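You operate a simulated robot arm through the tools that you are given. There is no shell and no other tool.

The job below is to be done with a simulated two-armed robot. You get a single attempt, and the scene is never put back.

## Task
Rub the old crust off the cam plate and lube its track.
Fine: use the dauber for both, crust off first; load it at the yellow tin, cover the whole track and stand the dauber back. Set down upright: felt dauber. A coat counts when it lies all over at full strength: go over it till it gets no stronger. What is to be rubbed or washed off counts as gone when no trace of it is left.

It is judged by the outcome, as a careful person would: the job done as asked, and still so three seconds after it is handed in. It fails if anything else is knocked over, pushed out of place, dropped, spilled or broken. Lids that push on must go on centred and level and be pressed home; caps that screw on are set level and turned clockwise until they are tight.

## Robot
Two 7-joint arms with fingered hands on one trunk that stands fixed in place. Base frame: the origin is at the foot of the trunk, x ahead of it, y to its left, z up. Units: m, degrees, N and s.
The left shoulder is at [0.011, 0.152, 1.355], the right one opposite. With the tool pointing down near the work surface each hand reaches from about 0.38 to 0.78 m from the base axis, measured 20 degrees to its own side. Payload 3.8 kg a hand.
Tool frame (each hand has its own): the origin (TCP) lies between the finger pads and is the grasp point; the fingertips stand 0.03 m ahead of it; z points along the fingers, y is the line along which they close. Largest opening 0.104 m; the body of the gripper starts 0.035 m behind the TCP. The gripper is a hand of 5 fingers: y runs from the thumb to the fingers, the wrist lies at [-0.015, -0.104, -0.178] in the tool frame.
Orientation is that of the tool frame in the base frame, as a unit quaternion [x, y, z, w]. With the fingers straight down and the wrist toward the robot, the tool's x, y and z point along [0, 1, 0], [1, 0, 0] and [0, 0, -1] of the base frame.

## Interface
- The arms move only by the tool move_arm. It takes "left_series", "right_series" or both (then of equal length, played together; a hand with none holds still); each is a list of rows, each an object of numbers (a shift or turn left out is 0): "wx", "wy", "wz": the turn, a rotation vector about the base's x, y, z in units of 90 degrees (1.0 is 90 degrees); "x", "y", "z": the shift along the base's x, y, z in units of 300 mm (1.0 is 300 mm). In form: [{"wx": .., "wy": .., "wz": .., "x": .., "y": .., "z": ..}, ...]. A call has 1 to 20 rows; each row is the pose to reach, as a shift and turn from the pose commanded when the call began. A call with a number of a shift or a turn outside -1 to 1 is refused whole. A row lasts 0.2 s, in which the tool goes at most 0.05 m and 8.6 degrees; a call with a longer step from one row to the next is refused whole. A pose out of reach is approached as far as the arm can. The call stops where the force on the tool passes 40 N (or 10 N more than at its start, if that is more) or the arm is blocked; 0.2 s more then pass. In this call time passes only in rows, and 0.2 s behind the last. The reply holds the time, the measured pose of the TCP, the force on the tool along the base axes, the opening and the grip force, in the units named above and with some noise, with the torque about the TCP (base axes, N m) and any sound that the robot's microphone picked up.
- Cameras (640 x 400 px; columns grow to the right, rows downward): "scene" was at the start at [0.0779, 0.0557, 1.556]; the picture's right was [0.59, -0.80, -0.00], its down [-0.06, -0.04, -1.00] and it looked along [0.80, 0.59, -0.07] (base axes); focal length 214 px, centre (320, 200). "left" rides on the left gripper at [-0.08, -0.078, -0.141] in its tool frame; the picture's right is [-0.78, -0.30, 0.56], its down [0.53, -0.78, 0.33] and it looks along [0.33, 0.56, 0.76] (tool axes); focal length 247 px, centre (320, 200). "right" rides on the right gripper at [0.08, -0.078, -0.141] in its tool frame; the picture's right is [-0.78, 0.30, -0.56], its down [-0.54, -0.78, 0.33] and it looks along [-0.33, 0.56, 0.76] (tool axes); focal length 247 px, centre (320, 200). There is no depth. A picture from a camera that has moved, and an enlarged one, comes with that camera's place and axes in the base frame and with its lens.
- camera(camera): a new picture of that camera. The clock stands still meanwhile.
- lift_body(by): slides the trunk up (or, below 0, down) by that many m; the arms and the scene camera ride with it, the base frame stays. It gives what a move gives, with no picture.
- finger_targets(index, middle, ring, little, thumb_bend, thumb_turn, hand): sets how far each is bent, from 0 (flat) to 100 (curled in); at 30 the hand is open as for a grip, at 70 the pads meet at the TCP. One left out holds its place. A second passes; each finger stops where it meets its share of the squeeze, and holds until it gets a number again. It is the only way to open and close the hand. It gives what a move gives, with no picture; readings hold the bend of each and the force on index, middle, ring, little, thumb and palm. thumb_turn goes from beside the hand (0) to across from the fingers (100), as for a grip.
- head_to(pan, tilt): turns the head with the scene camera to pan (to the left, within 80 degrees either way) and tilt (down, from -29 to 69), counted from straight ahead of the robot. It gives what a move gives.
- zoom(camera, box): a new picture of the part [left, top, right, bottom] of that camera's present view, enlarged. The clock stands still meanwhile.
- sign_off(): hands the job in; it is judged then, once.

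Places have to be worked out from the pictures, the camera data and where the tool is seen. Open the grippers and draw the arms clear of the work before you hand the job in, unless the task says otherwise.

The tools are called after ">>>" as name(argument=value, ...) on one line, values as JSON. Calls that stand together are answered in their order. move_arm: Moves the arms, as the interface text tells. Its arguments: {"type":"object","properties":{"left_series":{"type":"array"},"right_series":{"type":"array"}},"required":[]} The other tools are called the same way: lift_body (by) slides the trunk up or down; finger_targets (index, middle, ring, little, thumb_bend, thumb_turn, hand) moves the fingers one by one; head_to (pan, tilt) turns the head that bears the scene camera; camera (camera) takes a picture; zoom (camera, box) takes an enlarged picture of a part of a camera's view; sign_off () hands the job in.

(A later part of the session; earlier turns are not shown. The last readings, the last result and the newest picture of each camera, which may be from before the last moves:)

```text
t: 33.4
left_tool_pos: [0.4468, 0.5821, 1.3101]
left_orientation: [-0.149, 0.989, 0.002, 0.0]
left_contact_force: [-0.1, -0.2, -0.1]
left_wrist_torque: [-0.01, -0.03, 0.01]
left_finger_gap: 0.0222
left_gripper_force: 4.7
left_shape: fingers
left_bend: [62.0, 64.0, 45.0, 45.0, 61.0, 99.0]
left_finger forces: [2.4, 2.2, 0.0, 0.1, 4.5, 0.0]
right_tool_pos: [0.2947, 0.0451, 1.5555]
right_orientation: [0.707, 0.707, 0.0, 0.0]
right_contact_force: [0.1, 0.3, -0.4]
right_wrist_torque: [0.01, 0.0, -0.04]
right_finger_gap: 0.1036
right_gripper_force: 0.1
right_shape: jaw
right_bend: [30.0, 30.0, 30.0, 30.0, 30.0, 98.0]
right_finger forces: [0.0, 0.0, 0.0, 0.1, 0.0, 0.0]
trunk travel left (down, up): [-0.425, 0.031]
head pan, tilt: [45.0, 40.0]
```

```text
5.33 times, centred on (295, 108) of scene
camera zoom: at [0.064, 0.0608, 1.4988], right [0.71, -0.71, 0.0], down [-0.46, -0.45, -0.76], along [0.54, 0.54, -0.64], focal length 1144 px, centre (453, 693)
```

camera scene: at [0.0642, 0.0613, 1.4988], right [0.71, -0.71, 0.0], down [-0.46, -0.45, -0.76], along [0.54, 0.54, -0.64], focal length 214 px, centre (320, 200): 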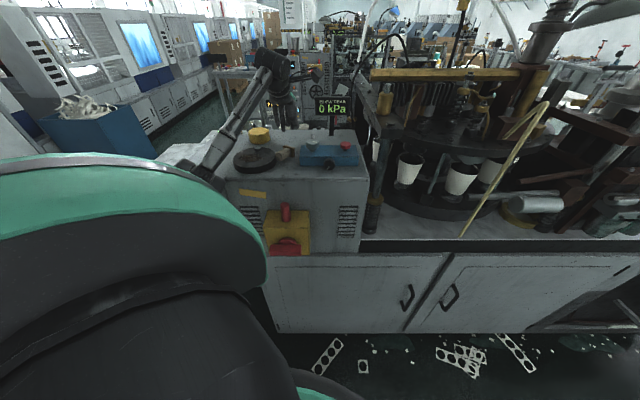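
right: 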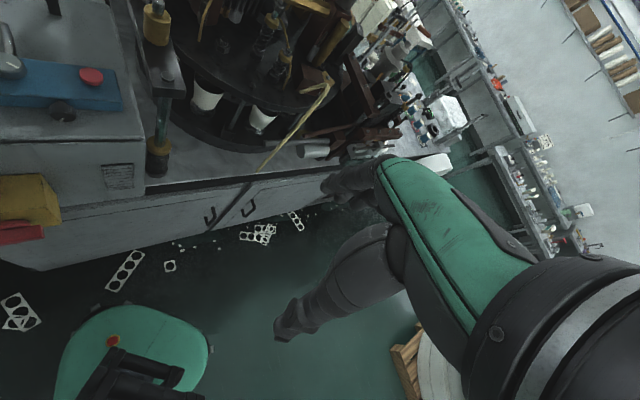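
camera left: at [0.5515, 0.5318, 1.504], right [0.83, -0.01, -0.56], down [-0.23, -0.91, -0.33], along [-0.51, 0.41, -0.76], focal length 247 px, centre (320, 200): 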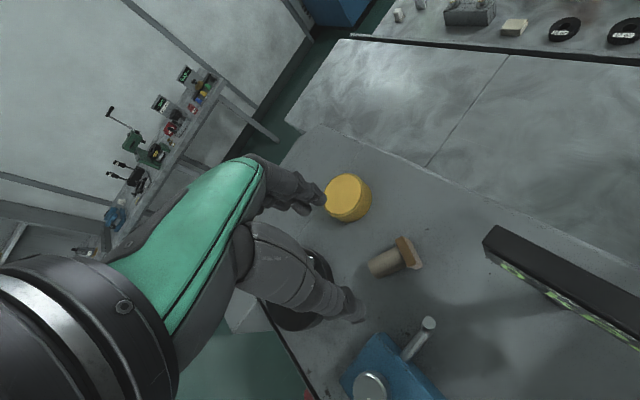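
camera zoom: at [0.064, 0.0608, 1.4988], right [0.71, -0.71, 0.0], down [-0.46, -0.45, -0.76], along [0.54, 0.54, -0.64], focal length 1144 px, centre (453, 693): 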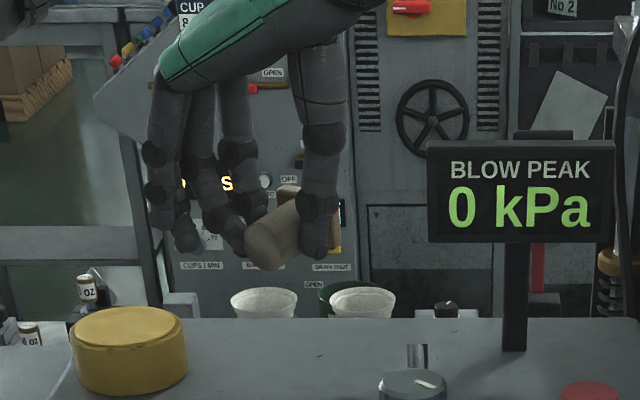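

The dauber is solidly held crosswise, block on the index side. Next I yaw the hand by −90° in the air, slightly raised, before tilting it upright.

>>> move_arm(left_series=[{"z": 0.03, "wz": -0.05}, {"z": 0.07, "wz": -0.12, "x": -0.005, "y": -0.01}, {"z": 0.1, "wz": -0.2, "x": -0.01, "y": -0.02}, {"z": 0.1, "wz": -0.28, "x": -0.015, "y": -0.03}, {"z": 0.1, "wz": -0.36, "x": -0.02, "y": -0.04}, {"z": 0.1, "wz": -0.44, "x": -0.03, "y": -0.05}, {"z": 0.1, "wz": -0.52, "x": -0.04, "y": -0.06}, {"z": 0.1, "wz": -0.6, "x": -0.05, "y": -0.07}, {"z": 0.1, "wz": -0.68, "x": -0.057, "y": -0.073}, {"z": 0.1, "wz": -0.76, "x": -0.057, "y": -0.073}, {"z": 0.1, "wz": -0.84, "x": -0.057, "y": -0.073}, {"z": 0.1, "wz": -0.92, "x": -0.057, "y": -0.073}, {"z": 0.1, "wz": -1.0, "x": -0.057, "y": -0.073}])

>>> camera(camera="left")

>>> zoom(camera="scene", box=[225, 50, 365, 150])

```text
t: 36.2
left_tool_pos: [0.4299, 0.5603, 1.3413]
left_orientation: [0.594, 0.804, -0.001, 0.0]
left_contact_force: [-0.1, 0.2, -0.8]
left_wrist_torque: [0.0, 0.0, 0.0]
left_finger_gap: 0.0219
left_gripper_force: 4.1
left_shape: fingers
left_bend: [63.0, 64.0, 45.0, 45.0, 61.0, 99.0]
left_finger forces: [2.4, 2.1, 0.0, 0.0, 4.6, 0.0]
right_tool_pos: [0.2953, 0.0464, 1.5542]
right_orientation: [0.707, 0.707, 0.0, 0.001]
right_contact_force: [-0.7, 0.3, 0.4]
right_wrist_torque: [0.0, -0.03, 0.06]
right_finger_gap: 0.1034
right_gripper_force: 0.0
right_shape: jaw
right_bend: [30.0, 30.0, 30.0, 30.0, 30.0, 98.0]
right_finger forces: [0.0, 0.1, 0.0, 0.0, 0.0, 0.0]
trunk travel left (down, up): [-0.425, 0.031]
head pan, tilt: [45.0, 40.0]
```

```text
taken
camera left: at [0.381, 0.4615, 1.4819], right [-0.05, -0.83, -0.56], down [-0.9, 0.28, -0.33], along [0.43, 0.48, -0.76], focal length 247 px, centre (320, 200)
```

left: 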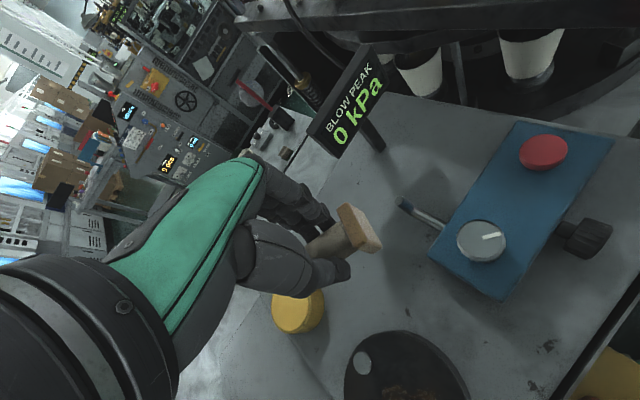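

```text
4.00 times, centred on (295, 100) of scene
camera zoom: at [0.0641, 0.0616, 1.4988], right [0.71, -0.71, 0.0], down [-0.46, -0.46, -0.76], along [0.54, 0.54, -0.64], focal length 858 px, centre (420, 600)
```

zoom: 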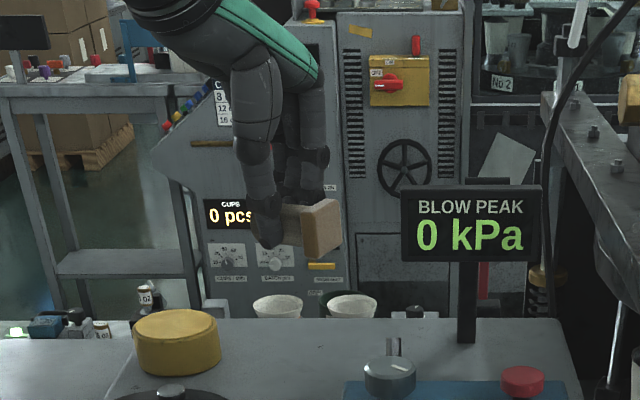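

The dauber now points block-right at yaw 17°. I tilt the hand by +60° about its closing axis so the felt turns downward.

>>> move_arm(left_series=[{"wx": 0.08, "wy": 0.024}, {"wx": 0.16, "wy": 0.049}, {"wx": 0.24, "wy": 0.073}, {"wx": 0.32, "wy": 0.098}, {"wx": 0.4, "wy": 0.122}, {"wx": 0.48, "wy": 0.147}, {"wx": 0.56, "wy": 0.171}, {"wx": 0.638, "wy": 0.195}])

>>> camera(camera="left")

>>> zoom(camera="scene", box=[205, 50, 365, 160])

```text
t: 38.0
left_tool_pos: [0.4318, 0.56, 1.3401]
left_orientation: [0.514, 0.697, 0.298, -0.402]
left_contact_force: [-0.2, -0.3, -0.7]
left_wrist_torque: [0.01, 0.0, 0.02]
left_finger_gap: 0.0222
left_gripper_force: 4.4
left_shape: fingers
left_bend: [63.0, 64.0, 45.0, 45.0, 61.0, 99.0]
left_finger forces: [2.3, 2.1, 0.0, 0.0, 4.5, 0.1]
right_tool_pos: [0.2947, 0.0464, 1.5546]
right_orientation: [0.707, 0.707, 0.0, 0.0]
right_contact_force: [-0.6, -0.2, 0.5]
right_wrist_torque: [0.0, -0.02, 0.02]
right_finger_gap: 0.1036
right_gripper_force: 0.1
right_shape: jaw
right_bend: [30.0, 30.0, 30.0, 30.0, 30.0, 98.0]
right_finger forces: [0.1, 0.0, 0.1, 0.1, 0.1, 0.1]
trunk travel left (down, up): [-0.425, 0.031]
head pan, tilt: [45.0, 40.0]
```

```text
taken
camera left: at [0.4054, 0.382, 1.3413], right [-0.31, 0.01, -0.95], down [-0.91, 0.3, 0.3], along [0.29, 0.95, -0.09], focal length 247 px, centre (320, 200)
```

left: 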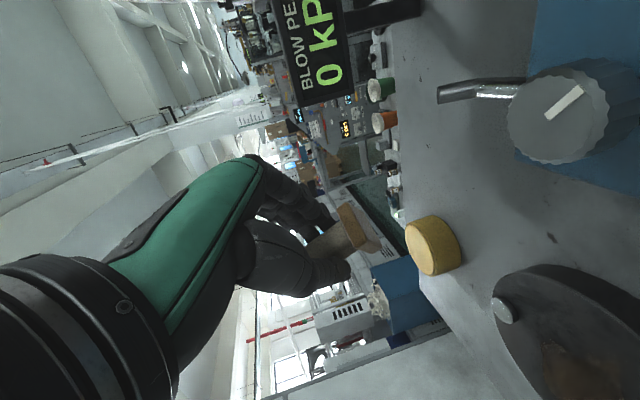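

```text
3.64 times, centred on (285, 105) of scene
camera zoom: at [0.0645, 0.0612, 1.4988], right [0.71, -0.71, 0.0], down [-0.46, -0.45, -0.76], along [0.54, 0.54, -0.64], focal length 780 px, centre (447, 546)
```

zoom: 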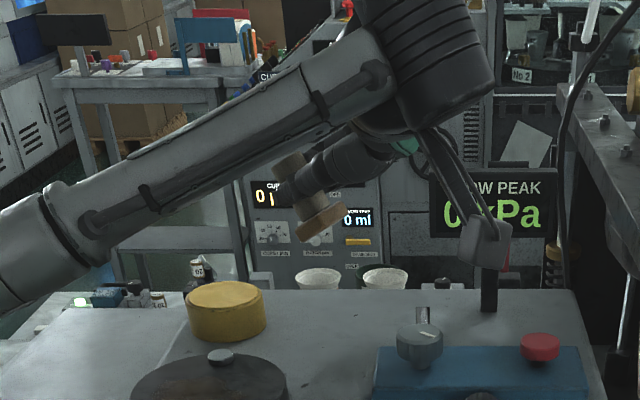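

The felt now faces mostly down, about 30° off. I check the whole-arm posture in the full head view before tilting further.

>>> camera(camera="scene")

>>> camera(camera="right")

```text
taken
camera scene: at [0.0645, 0.0612, 1.4988], right [0.71, -0.71, 0.0], down [-0.46, -0.45, -0.76], along [0.54, 0.54, -0.64], focal length 214 px, centre (320, 200)
```

scene: 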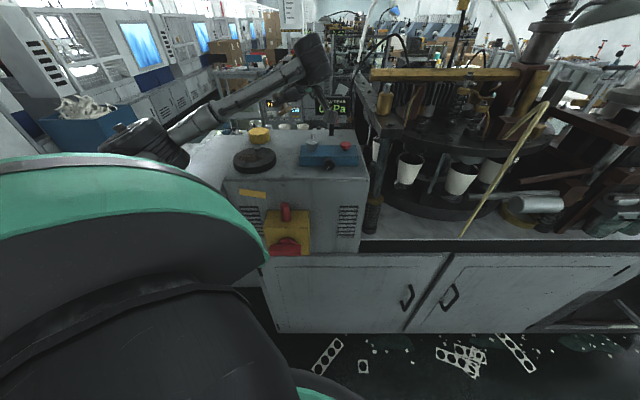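

```text
taken
camera right: at [0.2177, 0.126, 1.696], right [0.3, -0.78, 0.56], down [-0.78, -0.54, -0.33], along [0.56, -0.33, -0.76], focal length 247 px, centre (320, 200)
```

right: 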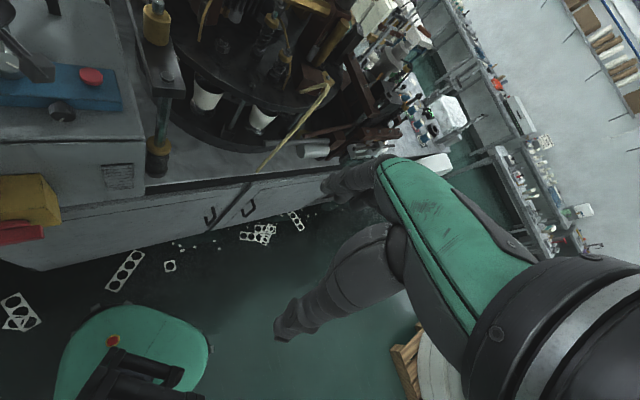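

The elbow and forearm are clear of the bench. I now yaw −47° so the hand reaches in from the robot side over the corridor, a more natural posture, keeping height.

>>> move_arm(left_series=[{"wz": -0.075}, {"wz": -0.15}, {"wz": -0.225}, {"wz": -0.3, "x": 0.01, "y": 0.01}, {"wz": -0.375, "x": 0.02, "y": 0.02}, {"wz": -0.45, "x": 0.027, "y": 0.03}, {"wz": -0.522, "x": 0.027, "y": 0.033}])

>>> camera(camera="left")

>>> zoom(camera="scene", box=[205, 50, 365, 160])

```text
t: 39.6
left_tool_pos: [0.4392, 0.5692, 1.3417]
left_orientation: [0.749, 0.434, 0.434, -0.249]
left_contact_force: [0.1, -1.2, -0.3]
left_wrist_torque: [0.01, -0.02, 0.02]
left_finger_gap: 0.0219
left_gripper_force: 4.6
left_shape: fingers
left_bend: [63.0, 64.0, 45.0, 45.0, 61.0, 99.0]
left_finger forces: [2.5, 2.0, 0.1, 0.0, 4.4, 0.0]
right_tool_pos: [0.2942, 0.0462, 1.5561]
right_orientation: [0.707, 0.707, 0.0, 0.0]
right_contact_force: [-0.2, 0.2, 0.5]
right_wrist_torque: [-0.04, -0.02, 0.01]
right_finger_gap: 0.1036
right_gripper_force: 0.0
right_shape: jaw
right_bend: [30.0, 30.0, 30.0, 30.0, 30.0, 98.0]
right_finger forces: [0.0, 0.1, 0.0, 0.0, 0.0, 0.0]
trunk travel left (down, up): [-0.425, 0.031]
head pan, tilt: [45.0, 40.0]
```

```text
taken
camera left: at [0.2914, 0.4681, 1.342], right [-0.21, 0.23, -0.95], down [-0.4, 0.87, 0.29], along [0.89, 0.44, -0.09], focal length 247 px, centre (320, 200)
```

left: 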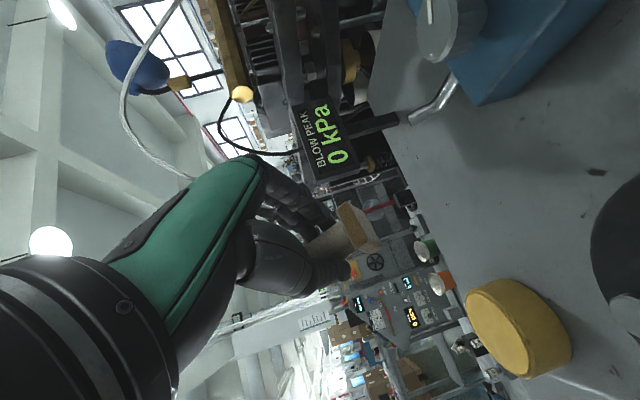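

```text
3.64 times, centred on (285, 105) of scene
camera zoom: at [0.0638, 0.0613, 1.4988], right [0.71, -0.71, 0.0], down [-0.46, -0.45, -0.76], along [0.54, 0.54, -0.64], focal length 780 px, centre (447, 546)
```

zoom: 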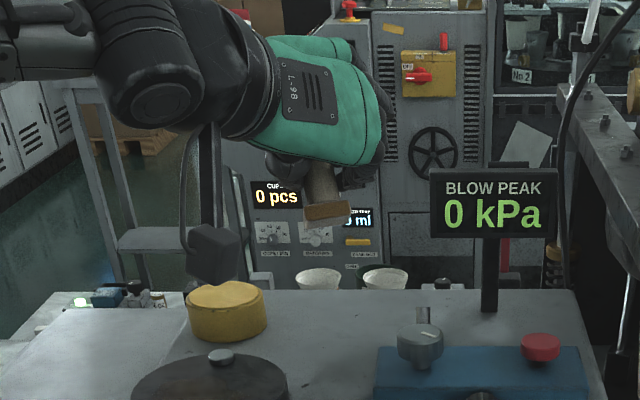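

I notice the hand camera on its bracket hangs low in this tilt, so the set-down must happen where it clears the plate and overhangs the bench edge. I shift to about [0.395, 0.545] and tilt another 15°.

>>> move_arm(left_series=[{"x": -0.05, "y": -0.027, "z": 0.0}, {"x": -0.1, "y": -0.053, "wx": 0.05, "wy": -0.029}, {"x": -0.147, "y": -0.08, "wx": 0.1, "wy": -0.058}, {"x": -0.147, "y": -0.08, "wx": 0.144, "wy": -0.083}])

>>> camera(camera="left")

>>> zoom(camera="scene", box=[205, 50, 365, 170])

```text
t: 40.6
left_tool_pos: [0.3941, 0.5471, 1.3398]
left_orientation: [0.686, 0.398, 0.528, -0.303]
left_contact_force: [0.3, 0.2, -1.0]
left_wrist_torque: [0.0, -0.03, -0.06]
left_finger_gap: 0.0219
left_gripper_force: 4.8
left_shape: fingers
left_bend: [63.0, 64.0, 45.0, 45.0, 61.0, 99.0]
left_finger forces: [2.4, 2.0, 0.0, 0.0, 4.3, 0.0]
right_tool_pos: [0.2957, 0.0465, 1.5558]
right_orientation: [0.707, 0.707, 0.0, 0.0]
right_contact_force: [0.5, 0.1, 0.0]
right_wrist_torque: [-0.06, 0.03, 0.01]
right_finger_gap: 0.1034
right_gripper_force: 0.0
right_shape: jaw
right_bend: [30.0, 30.0, 30.0, 30.0, 30.0, 98.0]
right_finger forces: [0.1, 0.0, 0.0, 0.0, 0.0, 0.0]
trunk travel left (down, up): [-0.425, 0.031]
head pan, tilt: [45.0, 40.0]
```

```text
taken
camera left: at [0.2498, 0.449, 1.2998], right [-0.09, 0.44, -0.89], down [-0.45, 0.79, 0.43], along [0.89, 0.44, 0.13], focal length 247 px, centre (320, 200)
```

left: 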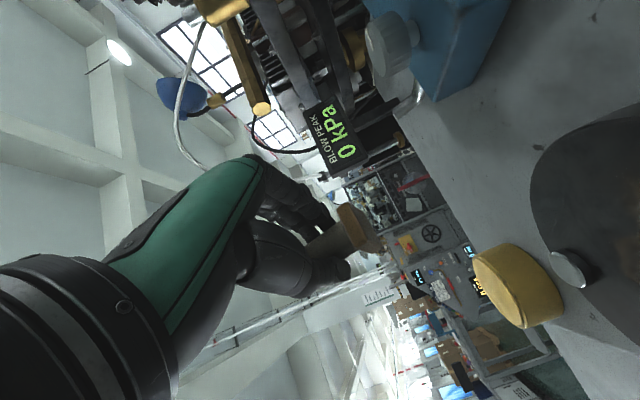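

```text
3.33 times, centred on (285, 110) of scene
camera zoom: at [0.0646, 0.0618, 1.4987], right [0.71, -0.71, 0.0], down [-0.46, -0.46, -0.76], along [0.54, 0.54, -0.65], focal length 715 px, centre (437, 500)
```

zoom: 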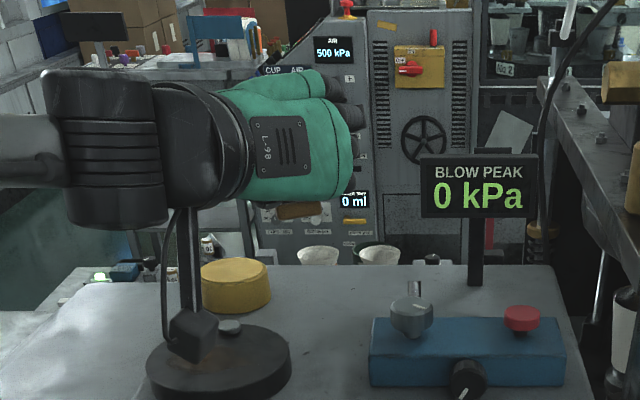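

The posture is good: camera overhangs the bench's near edge, plate clear. I lower to about 12 mm above contact and look.

>>> move_arm(left_series=[{"z": -0.08}, {"z": -0.16}, {"z": -0.23}, {"z": -0.29}])

>>> camera(camera="left")

>>> zoom(camera="scene", box=[205, 80, 365, 180])

```text
t: 41.6
left_tool_pos: [0.3924, 0.5455, 1.2543]
left_orientation: [0.686, 0.398, 0.527, -0.304]
left_contact_force: [-0.7, -0.1, -0.4]
left_wrist_torque: [-0.01, -0.02, -0.02]
left_finger_gap: 0.022
left_gripper_force: 4.8
left_shape: fingers
left_bend: [63.0, 64.0, 45.0, 45.0, 61.0, 99.0]
left_finger forces: [2.4, 2.0, 0.0, 0.0, 4.4, 0.0]
right_tool_pos: [0.2956, 0.0468, 1.5544]
right_orientation: [0.707, 0.707, -0.001, -0.001]
right_contact_force: [-0.4, 0.2, 1.0]
right_wrist_torque: [-0.01, 0.02, -0.01]
right_finger_gap: 0.1034
right_gripper_force: 0.1
right_shape: jaw
right_bend: [30.0, 30.0, 30.0, 30.0, 30.0, 98.0]
right_finger forces: [0.0, 0.1, 0.0, 0.0, 0.0, 0.0]
trunk travel left (down, up): [-0.425, 0.031]
head pan, tilt: [45.0, 40.0]
```

```text
taken
camera left: at [0.2487, 0.448, 1.2136], right [-0.09, 0.44, -0.9], down [-0.44, 0.79, 0.43], along [0.89, 0.43, 0.13], focal length 247 px, centre (320, 200)
```

left: 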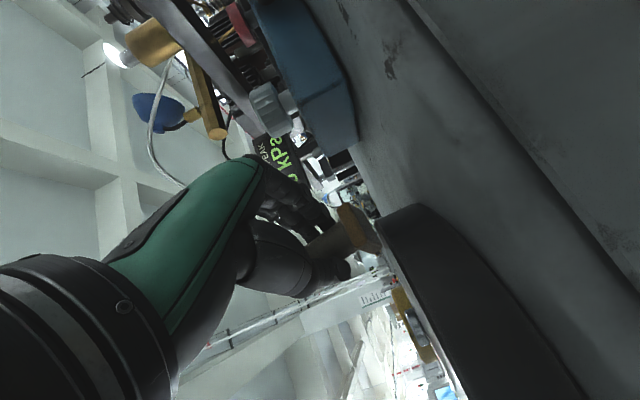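

```text
4.00 times, centred on (285, 130) of scene
camera zoom: at [0.0643, 0.0615, 1.4988], right [0.71, -0.71, 0.0], down [-0.46, -0.45, -0.76], along [0.54, 0.54, -0.64], focal length 858 px, centre (460, 480)
```

zoom: 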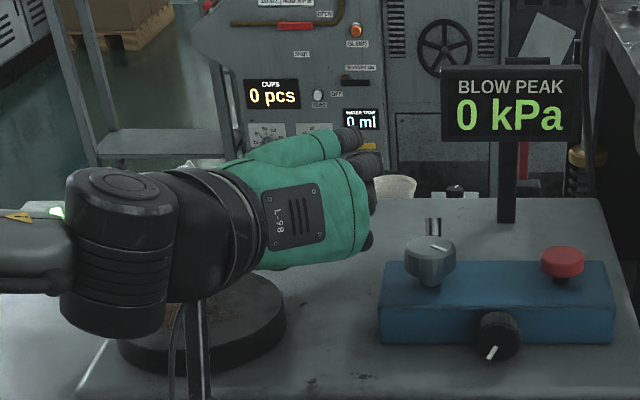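

The felt edge is close to the bench. I lower in small steps watching force.

>>> move_arm(left_series=[{"z": -0.012}, {"z": -0.024}, {"z": -0.034}])

>>> zoom(camera="left", box=[290, 170, 450, 290])

```text
t: 42.4
left_tool_pos: [0.3938, 0.5469, 1.2447]
left_orientation: [0.686, 0.398, 0.527, -0.303]
left_contact_force: [0.2, -0.2, 0.0]
left_wrist_torque: [0.01, 0.01, 0.0]
left_finger_gap: 0.022
left_gripper_force: 4.3
left_shape: fingers
left_bend: [63.0, 64.0, 45.0, 45.0, 61.0, 99.0]
left_finger forces: [2.4, 2.0, 0.0, 0.0, 4.4, 0.1]
right_tool_pos: [0.2946, 0.0458, 1.5552]
right_orientation: [0.707, 0.707, 0.0, 0.0]
right_contact_force: [0.7, 0.9, -0.5]
right_wrist_torque: [0.04, 0.0, 0.02]
right_finger_gap: 0.1036
right_gripper_force: 0.0
right_shape: jaw
right_bend: [30.0, 30.0, 30.0, 30.0, 30.0, 98.0]
right_finger forces: [0.0, 0.1, 0.1, 0.0, 0.0, 0.1]
trunk travel left (down, up): [-0.425, 0.031]
head pan, tilt: [45.0, 40.0]
```

```text
3.33 times, centred on (370, 230) of left
camera zoom: at [0.2502, 0.449, 1.2031], right [-0.09, 0.44, -0.89], down [-0.45, 0.79, 0.43], along [0.89, 0.44, 0.13], focal length 823 px, centre (153, 100)
```

zoom: 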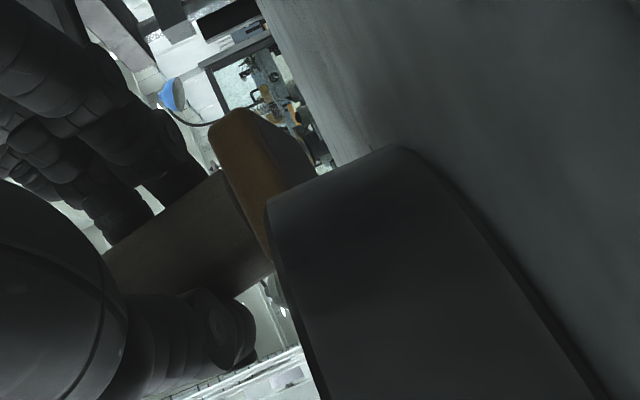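

The felt's lower edge is only about 3 mm above the bench. I continue down in 2–3 mm steps.

>>> move_arm(left_series=[{"z": -0.008}])

>>> move_arm(left_series=[{"z": -0.007}])

>>> zoom(camera="left", box=[290, 170, 450, 290])

```text
t: 42.8
left_tool_pos: [0.3946, 0.546, 1.2419]
left_orientation: [0.686, 0.398, 0.528, -0.304]
left_contact_force: [-0.2, 0.4, -0.6]
left_wrist_torque: [0.0, -0.04, -0.01]
left_finger_gap: 0.0221
left_gripper_force: 4.5
left_shape: fingers
left_bend: [63.0, 64.0, 45.0, 45.0, 61.0, 99.0]
left_finger forces: [2.4, 2.0, 0.1, 0.0, 4.5, 0.0]
right_tool_pos: [0.2949, 0.0477, 1.5547]
right_orientation: [0.706, 0.708, 0.001, -0.001]
right_contact_force: [0.0, -0.6, 0.0]
right_wrist_torque: [0.0, 0.05, 0.01]
right_finger_gap: 0.1036
right_gripper_force: 0.1
right_shape: jaw
right_bend: [30.0, 30.0, 30.0, 30.0, 30.0, 98.0]
right_finger forces: [0.0, 0.0, 0.0, 0.0, 0.0, 0.0]
trunk travel left (down, up): [-0.425, 0.031]
head pan, tilt: [45.0, 40.0]
```

```text
t: 43.2
left_tool_pos: [0.3941, 0.5463, 1.2388]
left_orientation: [0.686, 0.398, 0.528, -0.303]
left_contact_force: [-1.0, -0.3, 0.2]
left_wrist_torque: [-0.01, -0.02, 0.0]
left_finger_gap: 0.022
left_gripper_force: 3.8
left_shape: fingers
left_bend: [63.0, 64.0, 45.0, 45.0, 61.0, 99.0]
left_finger forces: [2.4, 2.0, 0.0, 0.0, 4.4, 0.0]
right_tool_pos: [0.2946, 0.0455, 1.5545]
right_orientation: [0.707, 0.707, 0.0, 0.001]
right_contact_force: [-0.6, 0.4, 0.7]
right_wrist_torque: [-0.05, 0.01, 0.01]
right_finger_gap: 0.1035
right_gripper_force: 0.1
right_shape: jaw
right_bend: [30.0, 30.0, 30.0, 30.0, 30.0, 98.0]
right_finger forces: [0.0, 0.1, 0.0, 0.0, 0.1, 0.0]
trunk travel left (down, up): [-0.425, 0.031]
head pan, tilt: [45.0, 40.0]
```

```text
3.33 times, centred on (370, 230) of left
camera zoom: at [0.25, 0.4488, 1.1983], right [-0.09, 0.44, -0.89], down [-0.44, 0.79, 0.43], along [0.89, 0.44, 0.13], focal length 823 px, centre (153, 100)
```

zoom: 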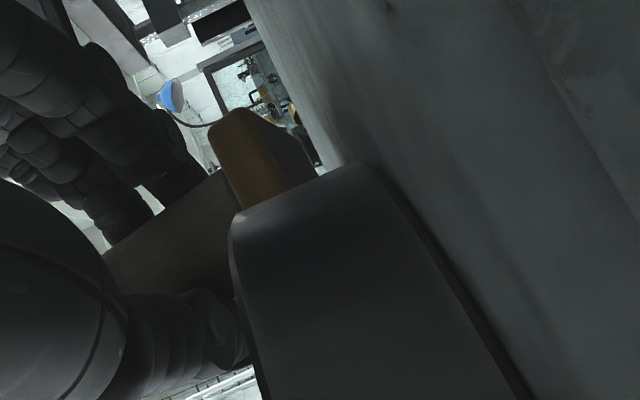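

Still no contact; I continue with two more 2 mm steps.

>>> move_arm(left_series=[{"z": -0.007}])

>>> move_arm(left_series=[{"z": -0.006}])

>>> zoom(camera="left", box=[290, 170, 450, 290])

```text
t: 43.6
left_tool_pos: [0.3938, 0.5469, 1.2379]
left_orientation: [0.686, 0.398, 0.528, -0.303]
left_contact_force: [-0.7, 0.1, -0.1]
left_wrist_torque: [0.0, -0.01, -0.02]
left_finger_gap: 0.0218
left_gripper_force: 4.3
left_shape: fingers
left_bend: [63.0, 64.0, 45.0, 45.0, 61.0, 99.0]
left_finger forces: [2.4, 2.0, 0.0, 0.0, 4.4, 0.0]
right_tool_pos: [0.2943, 0.0461, 1.5551]
right_orientation: [0.707, 0.707, 0.0, 0.0]
right_contact_force: [-0.6, 0.0, -0.4]
right_wrist_torque: [0.02, -0.02, 0.0]
right_finger_gap: 0.1034
right_gripper_force: 0.0
right_shape: jaw
right_bend: [30.0, 30.0, 30.0, 30.0, 30.0, 98.0]
right_finger forces: [0.0, 0.0, 0.0, 0.0, 0.1, 0.1]
trunk travel left (down, up): [-0.425, 0.031]
head pan, tilt: [45.0, 40.0]
```

```text
t: 44.0
left_tool_pos: [0.3942, 0.5467, 1.2364]
left_orientation: [0.687, 0.397, 0.528, -0.303]
left_contact_force: [0.4, -0.5, -0.4]
left_wrist_torque: [-0.01, 0.03, 0.0]
left_finger_gap: 0.0221
left_gripper_force: 4.4
left_shape: fingers
left_bend: [63.0, 64.0, 45.0, 45.0, 61.0, 99.0]
left_finger forces: [2.4, 2.1, 0.0, 0.0, 4.4, 0.0]
right_tool_pos: [0.2949, 0.0462, 1.5549]
right_orientation: [0.707, 0.707, 0.0, 0.0]
right_contact_force: [-0.2, 0.7, -0.1]
right_wrist_torque: [0.04, -0.03, 0.02]
right_finger_gap: 0.1035
right_gripper_force: 0.1
right_shape: jaw
right_bend: [30.0, 30.0, 30.0, 30.0, 30.0, 98.0]
right_finger forces: [0.0, 0.0, 0.0, 0.0, 0.0, 0.1]
trunk travel left (down, up): [-0.425, 0.031]
head pan, tilt: [45.0, 40.0]
```

```text
3.33 times, centred on (370, 230) of left
camera zoom: at [0.2497, 0.4488, 1.1944], right [-0.09, 0.44, -0.89], down [-0.44, 0.79, 0.43], along [0.89, 0.43, 0.13], focal length 823 px, centre (153, 100)
```

zoom: 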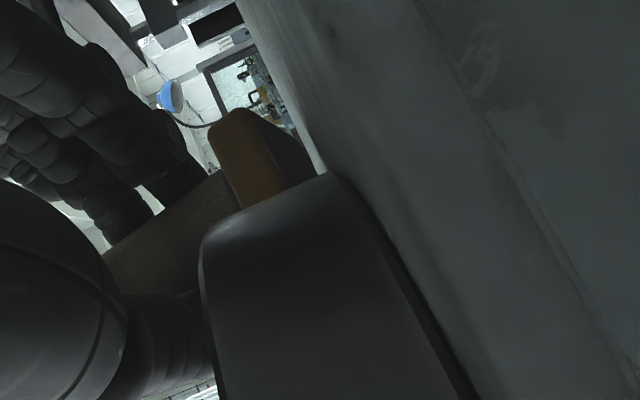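

From this grazing view the bench top seems several mm lower than I assumed (about 1.187). I keep lowering in 2 mm steps until contact shows.

>>> move_arm(left_series=[{"z": -0.007}])

>>> move_arm(left_series=[{"z": -0.006}])

>>> zoom(camera="left", box=[290, 170, 450, 290])

```text
t: 44.4
left_tool_pos: [0.3951, 0.546, 1.2334]
left_orientation: [0.686, 0.397, 0.529, -0.303]
left_contact_force: [0.1, -0.4, 1.6]
left_wrist_torque: [0.06, -0.03, -0.03]
left_finger_gap: 0.0217
left_gripper_force: 4.3
left_shape: fingers
left_bend: [63.0, 64.0, 45.0, 45.0, 61.0, 100.0]
left_finger forces: [2.5, 2.7, 0.0, 0.1, 4.1, 0.0]
right_tool_pos: [0.2942, 0.0438, 1.5545]
right_orientation: [0.707, 0.707, 0.0, 0.0]
right_contact_force: [-0.9, -0.4, 0.4]
right_wrist_torque: [0.01, -0.02, -0.01]
right_finger_gap: 0.1036
right_gripper_force: 0.1
right_shape: jaw
right_bend: [30.0, 30.0, 30.0, 30.0, 30.0, 98.0]
right_finger forces: [0.1, 0.0, 0.0, 0.0, 0.0, 0.0]
trunk travel left (down, up): [-0.425, 0.031]
head pan, tilt: [45.0, 40.0]
```

```text
t: 44.8
left_tool_pos: [0.3944, 0.5466, 1.2322]
left_orientation: [0.686, 0.397, 0.528, -0.304]
left_contact_force: [0.5, -0.7, 5.0]
left_wrist_torque: [0.04, -0.06, -0.01]
left_finger_gap: 0.0219
left_gripper_force: 4.5
left_shape: fingers
left_bend: [63.0, 63.0, 45.0, 45.0, 61.0, 100.0]
left_finger forces: [2.6, 2.8, 0.0, 0.0, 4.2, 0.0]
right_tool_pos: [0.2947, 0.0449, 1.5551]
right_orientation: [0.707, 0.707, 0.0, 0.0]
right_contact_force: [0.0, 0.5, -0.6]
right_wrist_torque: [0.01, 0.0, -0.03]
right_finger_gap: 0.1036
right_gripper_force: 0.0
right_shape: jaw
right_bend: [30.0, 30.0, 30.0, 30.0, 30.0, 98.0]
right_finger forces: [0.0, 0.1, 0.1, 0.1, 0.0, 0.0]
trunk travel left (down, up): [-0.425, 0.031]
head pan, tilt: [45.0, 40.0]
```

```text
3.33 times, centred on (370, 230) of left
camera zoom: at [0.25, 0.4481, 1.191], right [-0.08, 0.44, -0.89], down [-0.45, 0.79, 0.43], along [0.89, 0.43, 0.13], focal length 823 px, centre (153, 100)
```

zoom: 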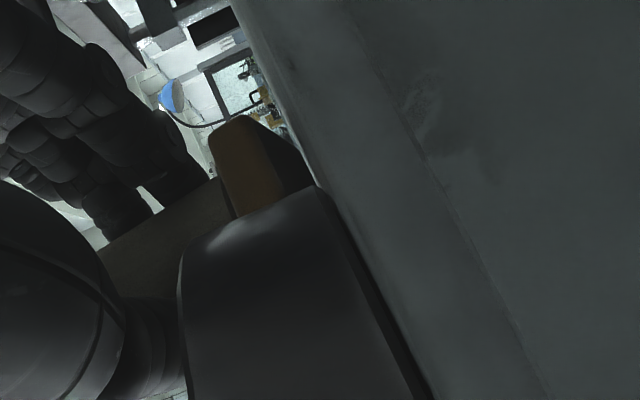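

Contact: about 5 N upward on the felt's lower edge. I ease up by 1.5 mm to a light touch, then open the fingers gradually so the dauber settles onto its base.

>>> move_arm(left_series=[{"z": 0.004}])

>>> finger_targets(hand="left", index=58, middle=58, thumb_bend=57)

>>> zoom(camera="left", box=[290, 170, 450, 290])

```text
t: 45.2
left_tool_pos: [0.3953, 0.5461, 1.2326]
left_orientation: [0.686, 0.398, 0.528, -0.304]
left_contact_force: [0.7, -1.1, 2.9]
left_wrist_torque: [0.1, -0.05, -0.03]
left_finger_gap: 0.0216
left_gripper_force: 4.6
left_shape: fingers
left_bend: [63.0, 63.0, 45.0, 45.0, 61.0, 100.0]
left_finger forces: [2.4, 2.8, 0.0, 0.0, 4.5, 0.0]
right_tool_pos: [0.2937, 0.0461, 1.554]
right_orientation: [0.707, 0.707, 0.0, 0.0]
right_contact_force: [-0.9, -0.5, -0.2]
right_wrist_torque: [-0.02, -0.01, -0.01]
right_finger_gap: 0.1034
right_gripper_force: 0.0
right_shape: jaw
right_bend: [30.0, 30.0, 30.0, 30.0, 30.0, 98.0]
right_finger forces: [0.0, 0.0, 0.1, 0.1, 0.0, 0.0]
trunk travel left (down, up): [-0.425, 0.031]
head pan, tilt: [45.0, 40.0]
```

```text
t: 46.2
left_tool_pos: [0.3955, 0.5461, 1.2332]
left_orientation: [0.686, 0.398, 0.528, -0.304]
left_contact_force: [0.0, -0.3, 0.2]
left_wrist_torque: [-0.04, 0.02, -0.02]
left_finger_gap: 0.0345
left_gripper_force: 0.1
left_shape: fingers
left_bend: [57.0, 57.0, 45.0, 45.0, 56.0, 99.0]
left_finger forces: [0.0, 0.0, 0.1, 0.0, 0.0, 0.0]
right_tool_pos: [0.2961, 0.0464, 1.5551]
right_orientation: [0.708, 0.707, 0.0, 0.0]
right_contact_force: [0.3, -0.5, -0.5]
right_wrist_torque: [-0.02, -0.04, -0.03]
right_finger_gap: 0.1038
right_gripper_force: 0.1
right_shape: jaw
right_bend: [30.0, 30.0, 30.0, 30.0, 30.0, 98.0]
right_finger forces: [0.0, 0.0, 0.0, 0.0, 0.1, 0.1]
trunk travel left (down, up): [-0.425, 0.031]
head pan, tilt: [45.0, 40.0]
```

```text
3.33 times, centred on (370, 230) of left
camera zoom: at [0.2503, 0.4487, 1.1918], right [-0.09, 0.44, -0.89], down [-0.44, 0.79, 0.43], along [0.89, 0.43, 0.13], focal length 823 px, centre (153, 100)
```

zoom: 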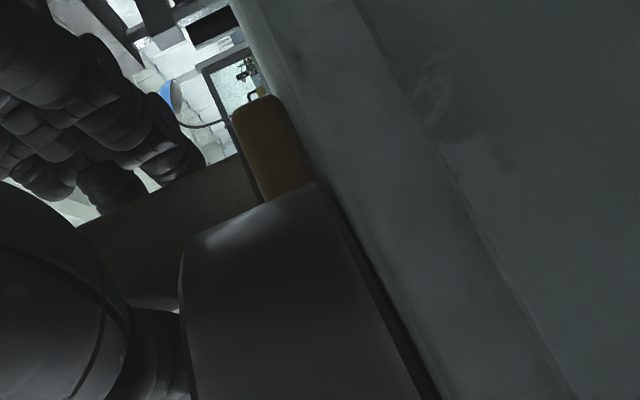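

The dauber now stands flat on its block. I open only to a 60 mm gap (the box corner is near the finger side) and look again before backing out.

>>> finger_targets(hand="left", index=47, middle=47, thumb_bend=47)

>>> camera(camera="left")

```text
t: 47.2
left_tool_pos: [0.3945, 0.5469, 1.2326]
left_orientation: [0.686, 0.398, 0.528, -0.304]
left_contact_force: [0.3, 0.4, -1.2]
left_wrist_torque: [0.01, 0.01, 0.04]
left_finger_gap: 0.0591
left_gripper_force: 0.0
left_shape: fingers
left_bend: [47.0, 47.0, 45.0, 45.0, 47.0, 98.0]
left_finger forces: [0.1, 0.0, 0.0, 0.1, 0.1, 0.1]
right_tool_pos: [0.2943, 0.0451, 1.5534]
right_orientation: [0.707, 0.708, 0.0, 0.0]
right_contact_force: [0.5, 0.8, -0.3]
right_wrist_torque: [0.04, -0.02, 0.01]
right_finger_gap: 0.1035
right_gripper_force: 0.2
right_shape: jaw
right_bend: [30.0, 30.0, 30.0, 30.0, 30.0, 98.0]
right_finger forces: [0.0, 0.0, 0.1, 0.0, 0.0, 0.1]
trunk travel left (down, up): [-0.425, 0.031]
head pan, tilt: [45.0, 40.0]
```

```text
taken
camera left: at [0.2503, 0.4486, 1.1918], right [-0.09, 0.44, -0.89], down [-0.44, 0.79, 0.43], along [0.89, 0.43, 0.13], focal length 247 px, centre (320, 200)
```

left: 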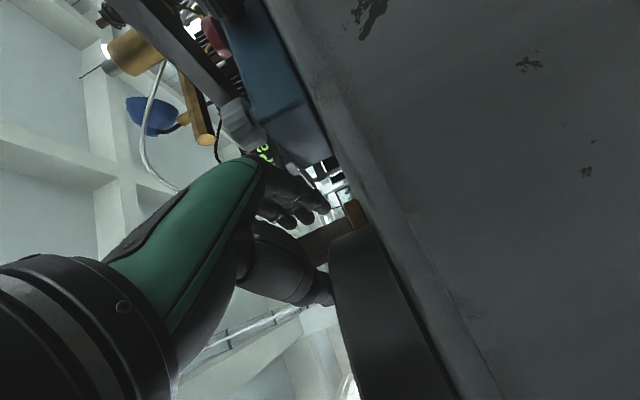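

The dauber stands free between the opened fingers. I back out along the finger direction (back and slightly up), then rise.

>>> move_arm(left_series=[{"x": -0.032, "y": -0.056, "z": 0.018}, {"x": -0.072, "y": -0.126, "z": 0.042}, {"x": -0.12, "y": -0.209, "z": 0.075}, {"x": -0.15, "y": -0.26, "z": 0.18}, {"x": -0.15, "y": -0.26, "z": 0.33}, {"x": -0.15, "y": -0.26, "z": 0.48}])

>>> camera(camera="left")

>>> zoom(camera="scene", box=[225, 80, 365, 180])

```text
t: 48.6
left_tool_pos: [0.3573, 0.4739, 1.3808]
left_orientation: [0.687, 0.397, 0.528, -0.303]
left_contact_force: [-0.3, -0.2, 0.1]
left_wrist_torque: [0.0, -0.01, -0.01]
left_finger_gap: 0.0593
left_gripper_force: 0.1
left_shape: fingers
left_bend: [47.0, 47.0, 45.0, 45.0, 47.0, 98.0]
left_finger forces: [0.0, 0.0, 0.1, 0.0, 0.0, 0.1]
left hand out of reach, approached as far as the arm can: row 3, 4, 5, 6
right_tool_pos: [0.2929, 0.0436, 1.5544]
right_orientation: [0.707, 0.707, 0.001, 0.0]
right_contact_force: [-0.7, 0.0, -0.5]
right_wrist_torque: [0.01, 0.01, 0.02]
right_finger_gap: 0.1037
right_gripper_force: 0.0
right_shape: jaw
right_bend: [30.0, 30.0, 30.0, 30.0, 30.0, 98.0]
right_finger forces: [0.0, 0.0, 0.0, 0.1, 0.1, 0.1]
trunk travel left (down, up): [-0.425, 0.031]
head pan, tilt: [45.0, 40.0]
```

```text
taken
camera left: at [0.2136, 0.3751, 1.3394], right [-0.09, 0.44, -0.89], down [-0.44, 0.79, 0.43], along [0.89, 0.43, 0.13], focal length 247 px, centre (320, 200)
```

left: 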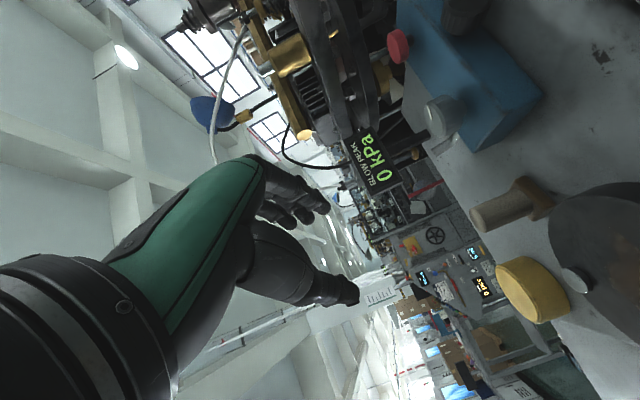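

```text
4.00 times, centred on (295, 130) of scene
camera zoom: at [0.0628, 0.0589, 1.499], right [0.71, -0.71, 0.0], down [-0.46, -0.45, -0.77], along [0.54, 0.54, -0.64], focal length 858 px, centre (420, 480)
```

zoom: 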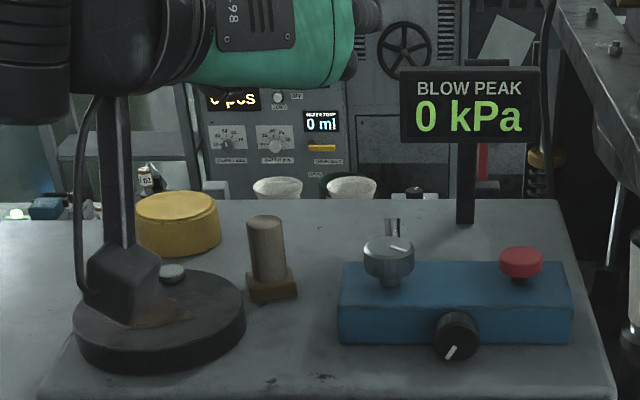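

The dauber stands upright again at about [0.41, 0.56]. I un-tilt the hand back to fingers-down while moving over it, staying high.

>>> move_arm(left_series=[{"wx": -0.072, "wy": 0.0417, "z": 0.05, "x": 0.02, "y": 0.02}, {"wx": -0.144, "wy": 0.083, "z": 0.08, "x": 0.05, "y": 0.05}, {"wx": -0.217, "wy": 0.125, "z": 0.1, "x": 0.08, "y": 0.09}, {"wx": -0.289, "wy": 0.167, "z": 0.1, "x": 0.11, "y": 0.13}, {"wx": -0.361, "wy": 0.208, "z": 0.1, "x": 0.14, "y": 0.17}, {"wx": -0.433, "wy": 0.25, "z": 0.1, "x": 0.16, "y": 0.21}, {"wx": -0.505, "wy": 0.292, "z": 0.1, "x": 0.18, "y": 0.25}, {"wx": -0.578, "wy": 0.333, "z": 0.1, "x": 0.2, "y": 0.29}, {"wx": -0.65, "wy": 0.375, "z": 0.1, "x": 0.203, "y": 0.307}, {"wx": -0.722, "wy": 0.4167, "z": 0.1, "x": 0.203, "y": 0.307}])

>>> camera(camera="left")

>>> camera(camera="scene")

```text
t: 50.8
left_tool_pos: [0.4177, 0.5658, 1.4105]
left_orientation: [0.865, 0.502, -0.001, 0.001]
left_contact_force: [-0.9, 0.3, 0.6]
left_wrist_torque: [0.02, -0.02, 0.04]
left_finger_gap: 0.0592
left_gripper_force: 0.0
left_shape: fingers
left_bend: [47.0, 47.0, 45.0, 45.0, 47.0, 98.0]
left_finger forces: [0.1, 0.0, 0.1, 0.0, 0.0, 0.0]
right_tool_pos: [0.2962, 0.047, 1.5542]
right_orientation: [0.707, 0.707, -0.001, 0.0]
right_contact_force: [0.0, -0.2, 0.4]
right_wrist_torque: [-0.01, -0.02, 0.01]
right_finger_gap: 0.1038
right_gripper_force: 0.0
right_shape: jaw
right_bend: [30.0, 30.0, 30.0, 30.0, 30.0, 98.0]
right_finger forces: [0.0, 0.0, 0.0, 0.1, 0.0, 0.1]
trunk travel left (down, up): [-0.425, 0.031]
head pan, tilt: [45.0, 40.0]
```

```text
taken
camera left: at [0.3115, 0.5357, 1.5507], right [-0.64, -0.53, -0.55], down [-0.41, 0.85, -0.34], along [0.65, 0.01, -0.76], focal length 247 px, centre (320, 200)
```

left: 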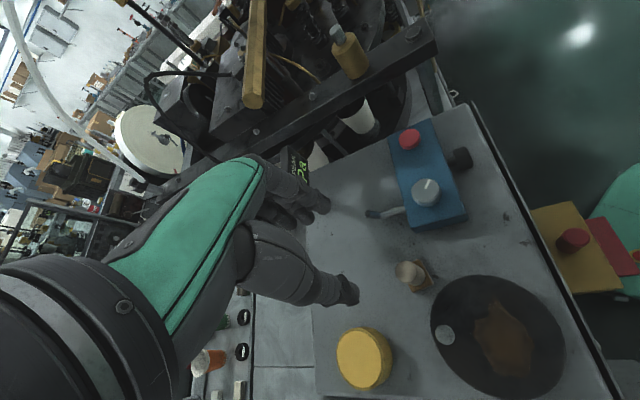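

```text
taken
camera scene: at [0.065, 0.0614, 1.4987], right [0.71, -0.71, 0.0], down [-0.46, -0.45, -0.76], along [0.54, 0.54, -0.65], focal length 214 px, centre (320, 200)
```

scene: 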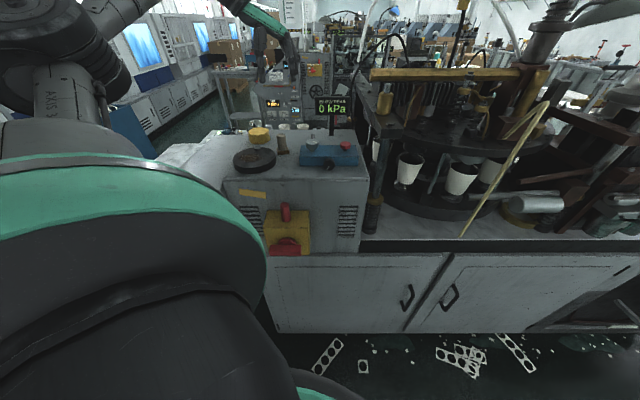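

Hand is vertical again. I zoom the left view to fix the standing dauber's position relative to the hand.

>>> zoom(camera="left", box=[375, 245, 455, 305])

>>> zoom(camera="scene", box=[255, 120, 315, 160])

>>> zoom(camera="left", box=[330, 255, 590, 400])

```text
6.67 times, centred on (415, 275) of left
camera zoom: at [0.3115, 0.5357, 1.5507], right [-0.64, -0.53, -0.55], down [-0.41, 0.85, -0.34], along [0.65, 0.01, -0.76], focal length 1646 px, centre (-313, -300)
```

zoom: 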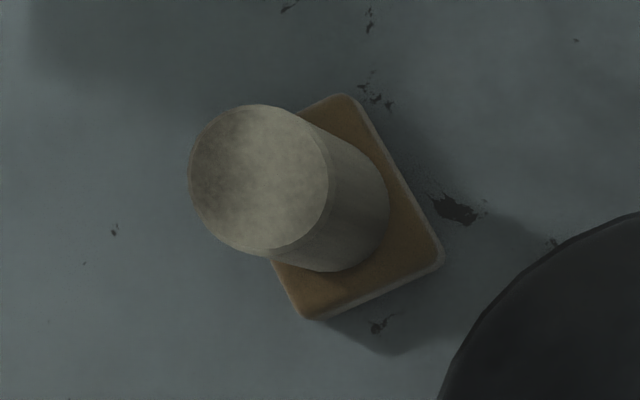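

```text
10.00 times, centred on (285, 140) of scene
camera zoom: at [0.065, 0.0614, 1.4987], right [0.71, -0.71, 0.0], down [-0.46, -0.45, -0.76], along [0.54, 0.54, -0.65], focal length 2145 px, centre (670, 800)
```

zoom: 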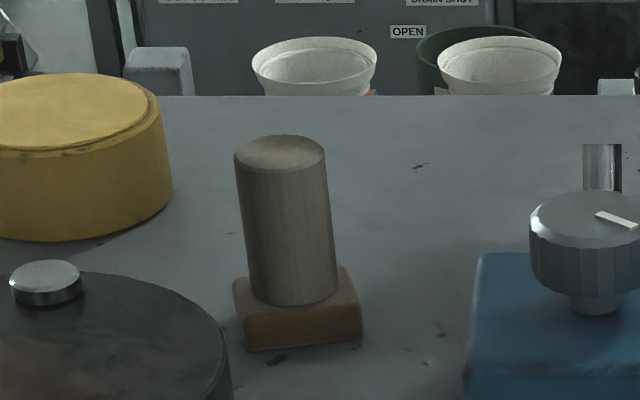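

```text
2.46 times, centred on (460, 328) of left
camera zoom: at [0.3115, 0.5357, 1.5507], right [-0.64, -0.53, -0.55], down [-0.41, 0.85, -0.34], along [0.65, 0.01, -0.76], focal length 608 px, centre (-25, -114)
```

zoom: 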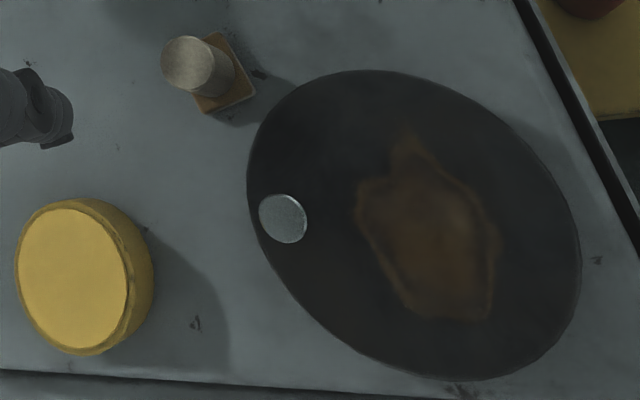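

The dauber stands at about [0.399, 0.556]. I yaw the hand to about 55° (thumb then clears the plate rim, little finger clears the tin) while centring over it at z≈1.34.

>>> move_arm(left_series=[{"wz": 0.07, "z": -0.01, "x": -0.01, "y": -0.005}, {"wz": 0.15, "z": -0.03, "x": -0.02, "y": -0.01}, {"wz": 0.23, "z": -0.05, "x": -0.03, "y": -0.015}, {"wz": 0.31, "z": -0.07, "x": -0.04, "y": -0.02}, {"wz": 0.39, "z": -0.09, "x": -0.05, "y": -0.025}, {"wz": 0.47, "z": -0.12, "x": -0.06, "y": -0.03}, {"wz": 0.55, "z": -0.15, "x": -0.063, "y": -0.033}, {"wz": 0.63, "z": -0.18, "x": -0.063, "y": -0.033}, {"wz": 0.71, "z": -0.21, "x": -0.063, "y": -0.033}, {"wz": 0.79, "z": -0.23, "x": -0.063, "y": -0.033}, {"wz": 0.87, "z": -0.233, "x": -0.063, "y": -0.033}, {"wz": 0.944, "z": -0.233, "x": -0.063, "y": -0.033}])

>>> camera(camera="left")

>>> zoom(camera="left", box=[330, 230, 430, 305])

```text
t: 53.4
left_tool_pos: [0.3992, 0.555, 1.339]
left_orientation: [0.298, 0.954, 0.0, 0.001]
left_contact_force: [0.3, -0.6, 0.7]
left_wrist_torque: [0.0, 0.0, 0.0]
left_finger_gap: 0.0594
left_gripper_force: 0.1
left_shape: fingers
left_bend: [47.0, 47.0, 45.0, 45.0, 47.0, 98.0]
left_finger forces: [0.1, 0.0, 0.1, 0.0, 0.0, 0.1]
right_tool_pos: [0.2948, 0.046, 1.5542]
right_orientation: [0.707, 0.707, 0.0, 0.0]
right_contact_force: [-0.3, 0.0, 0.0]
right_wrist_torque: [0.01, -0.03, 0.0]
right_finger_gap: 0.1035
right_gripper_force: 0.0
right_shape: jaw
right_bend: [30.0, 30.0, 30.0, 30.0, 30.0, 98.0]
right_finger forces: [0.0, 0.0, 0.0, 0.0, 0.0, 0.1]
trunk travel left (down, up): [-0.425, 0.031]
head pan, tilt: [45.0, 40.0]
```

```text
taken
camera left: at [0.4205, 0.4462, 1.4807], right [0.47, -0.69, -0.56], down [-0.88, -0.33, -0.33], along [0.04, 0.65, -0.76], focal length 247 px, centre (320, 200)
```

left: 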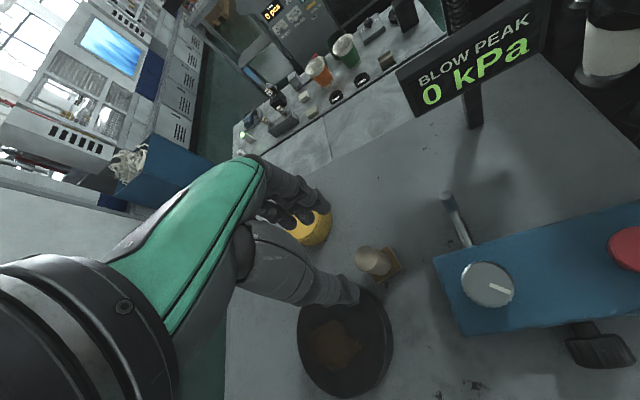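

```text
5.33 times, centred on (380, 268) of left
camera zoom: at [0.4205, 0.4462, 1.4807], right [0.47, -0.69, -0.56], down [-0.88, -0.33, -0.33], along [0.04, 0.65, -0.76], focal length 1317 px, centre (0, -160)
```

zoom: 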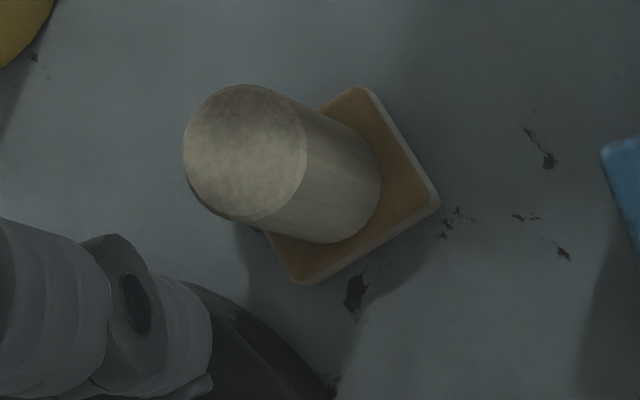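

The dauber is within 3 mm of the tool axis. I trim x by +3 mm and descend to z≈1.26 for a check.

>>> move_arm(left_series=[{"z": -0.08, "x": 0.01}, {"z": -0.16, "x": 0.01}, {"z": -0.23, "x": 0.01}, {"z": -0.265, "x": 0.01}])

>>> zoom(camera="left", box=[230, 150, 430, 330])

>>> zoom(camera="scene", box=[245, 95, 325, 160])

```text
t: 54.4
left_tool_pos: [0.401, 0.557, 1.2612]
left_orientation: [0.299, 0.954, 0.001, 0.001]
left_contact_force: [0.7, -0.1, 0.2]
left_wrist_torque: [0.03, -0.02, 0.02]
left_finger_gap: 0.0594
left_gripper_force: 0.1
left_shape: fingers
left_bend: [47.0, 47.0, 45.0, 45.0, 47.0, 98.0]
left_finger forces: [0.0, 0.1, 0.2, 0.1, 0.1, 0.0]
right_tool_pos: [0.2939, 0.0463, 1.5542]
right_orientation: [0.708, 0.707, -0.001, 0.001]
right_contact_force: [0.5, -0.7, 0.5]
right_wrist_torque: [0.02, 0.01, 0.01]
right_finger_gap: 0.1038
right_gripper_force: 0.1
right_shape: jaw
right_bend: [30.0, 30.0, 30.0, 30.0, 30.0, 98.0]
right_finger forces: [0.0, 0.1, 0.0, 0.0, 0.0, 0.1]
trunk travel left (down, up): [-0.425, 0.031]
head pan, tilt: [45.0, 40.0]
```

```text
2.22 times, centred on (330, 240) of left
camera zoom: at [0.4229, 0.4467, 1.4008], right [0.47, -0.69, -0.56], down [-0.88, -0.33, -0.33], along [0.04, 0.65, -0.76], focal length 549 px, centre (298, 111)
```

zoom: 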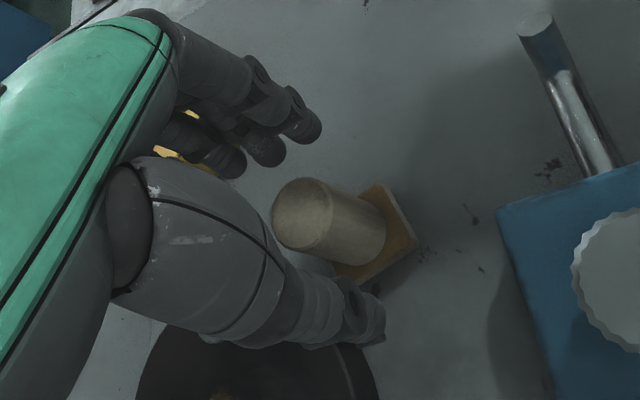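

```text
6.15 times, centred on (285, 128) of scene
camera zoom: at [0.0641, 0.0614, 1.4988], right [0.71, -0.71, 0.0], down [-0.46, -0.45, -0.76], along [0.54, 0.54, -0.64], focal length 1320 px, centre (535, 646)
```

zoom: 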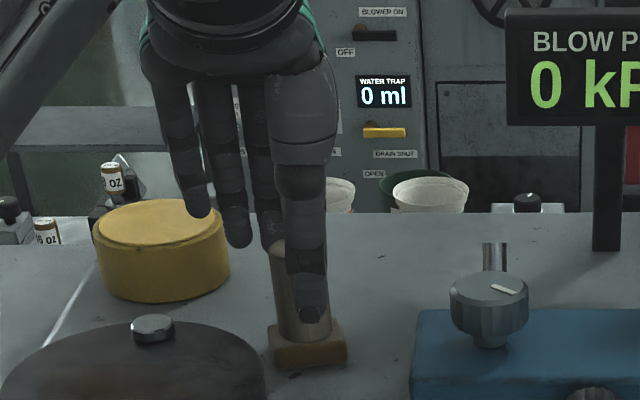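

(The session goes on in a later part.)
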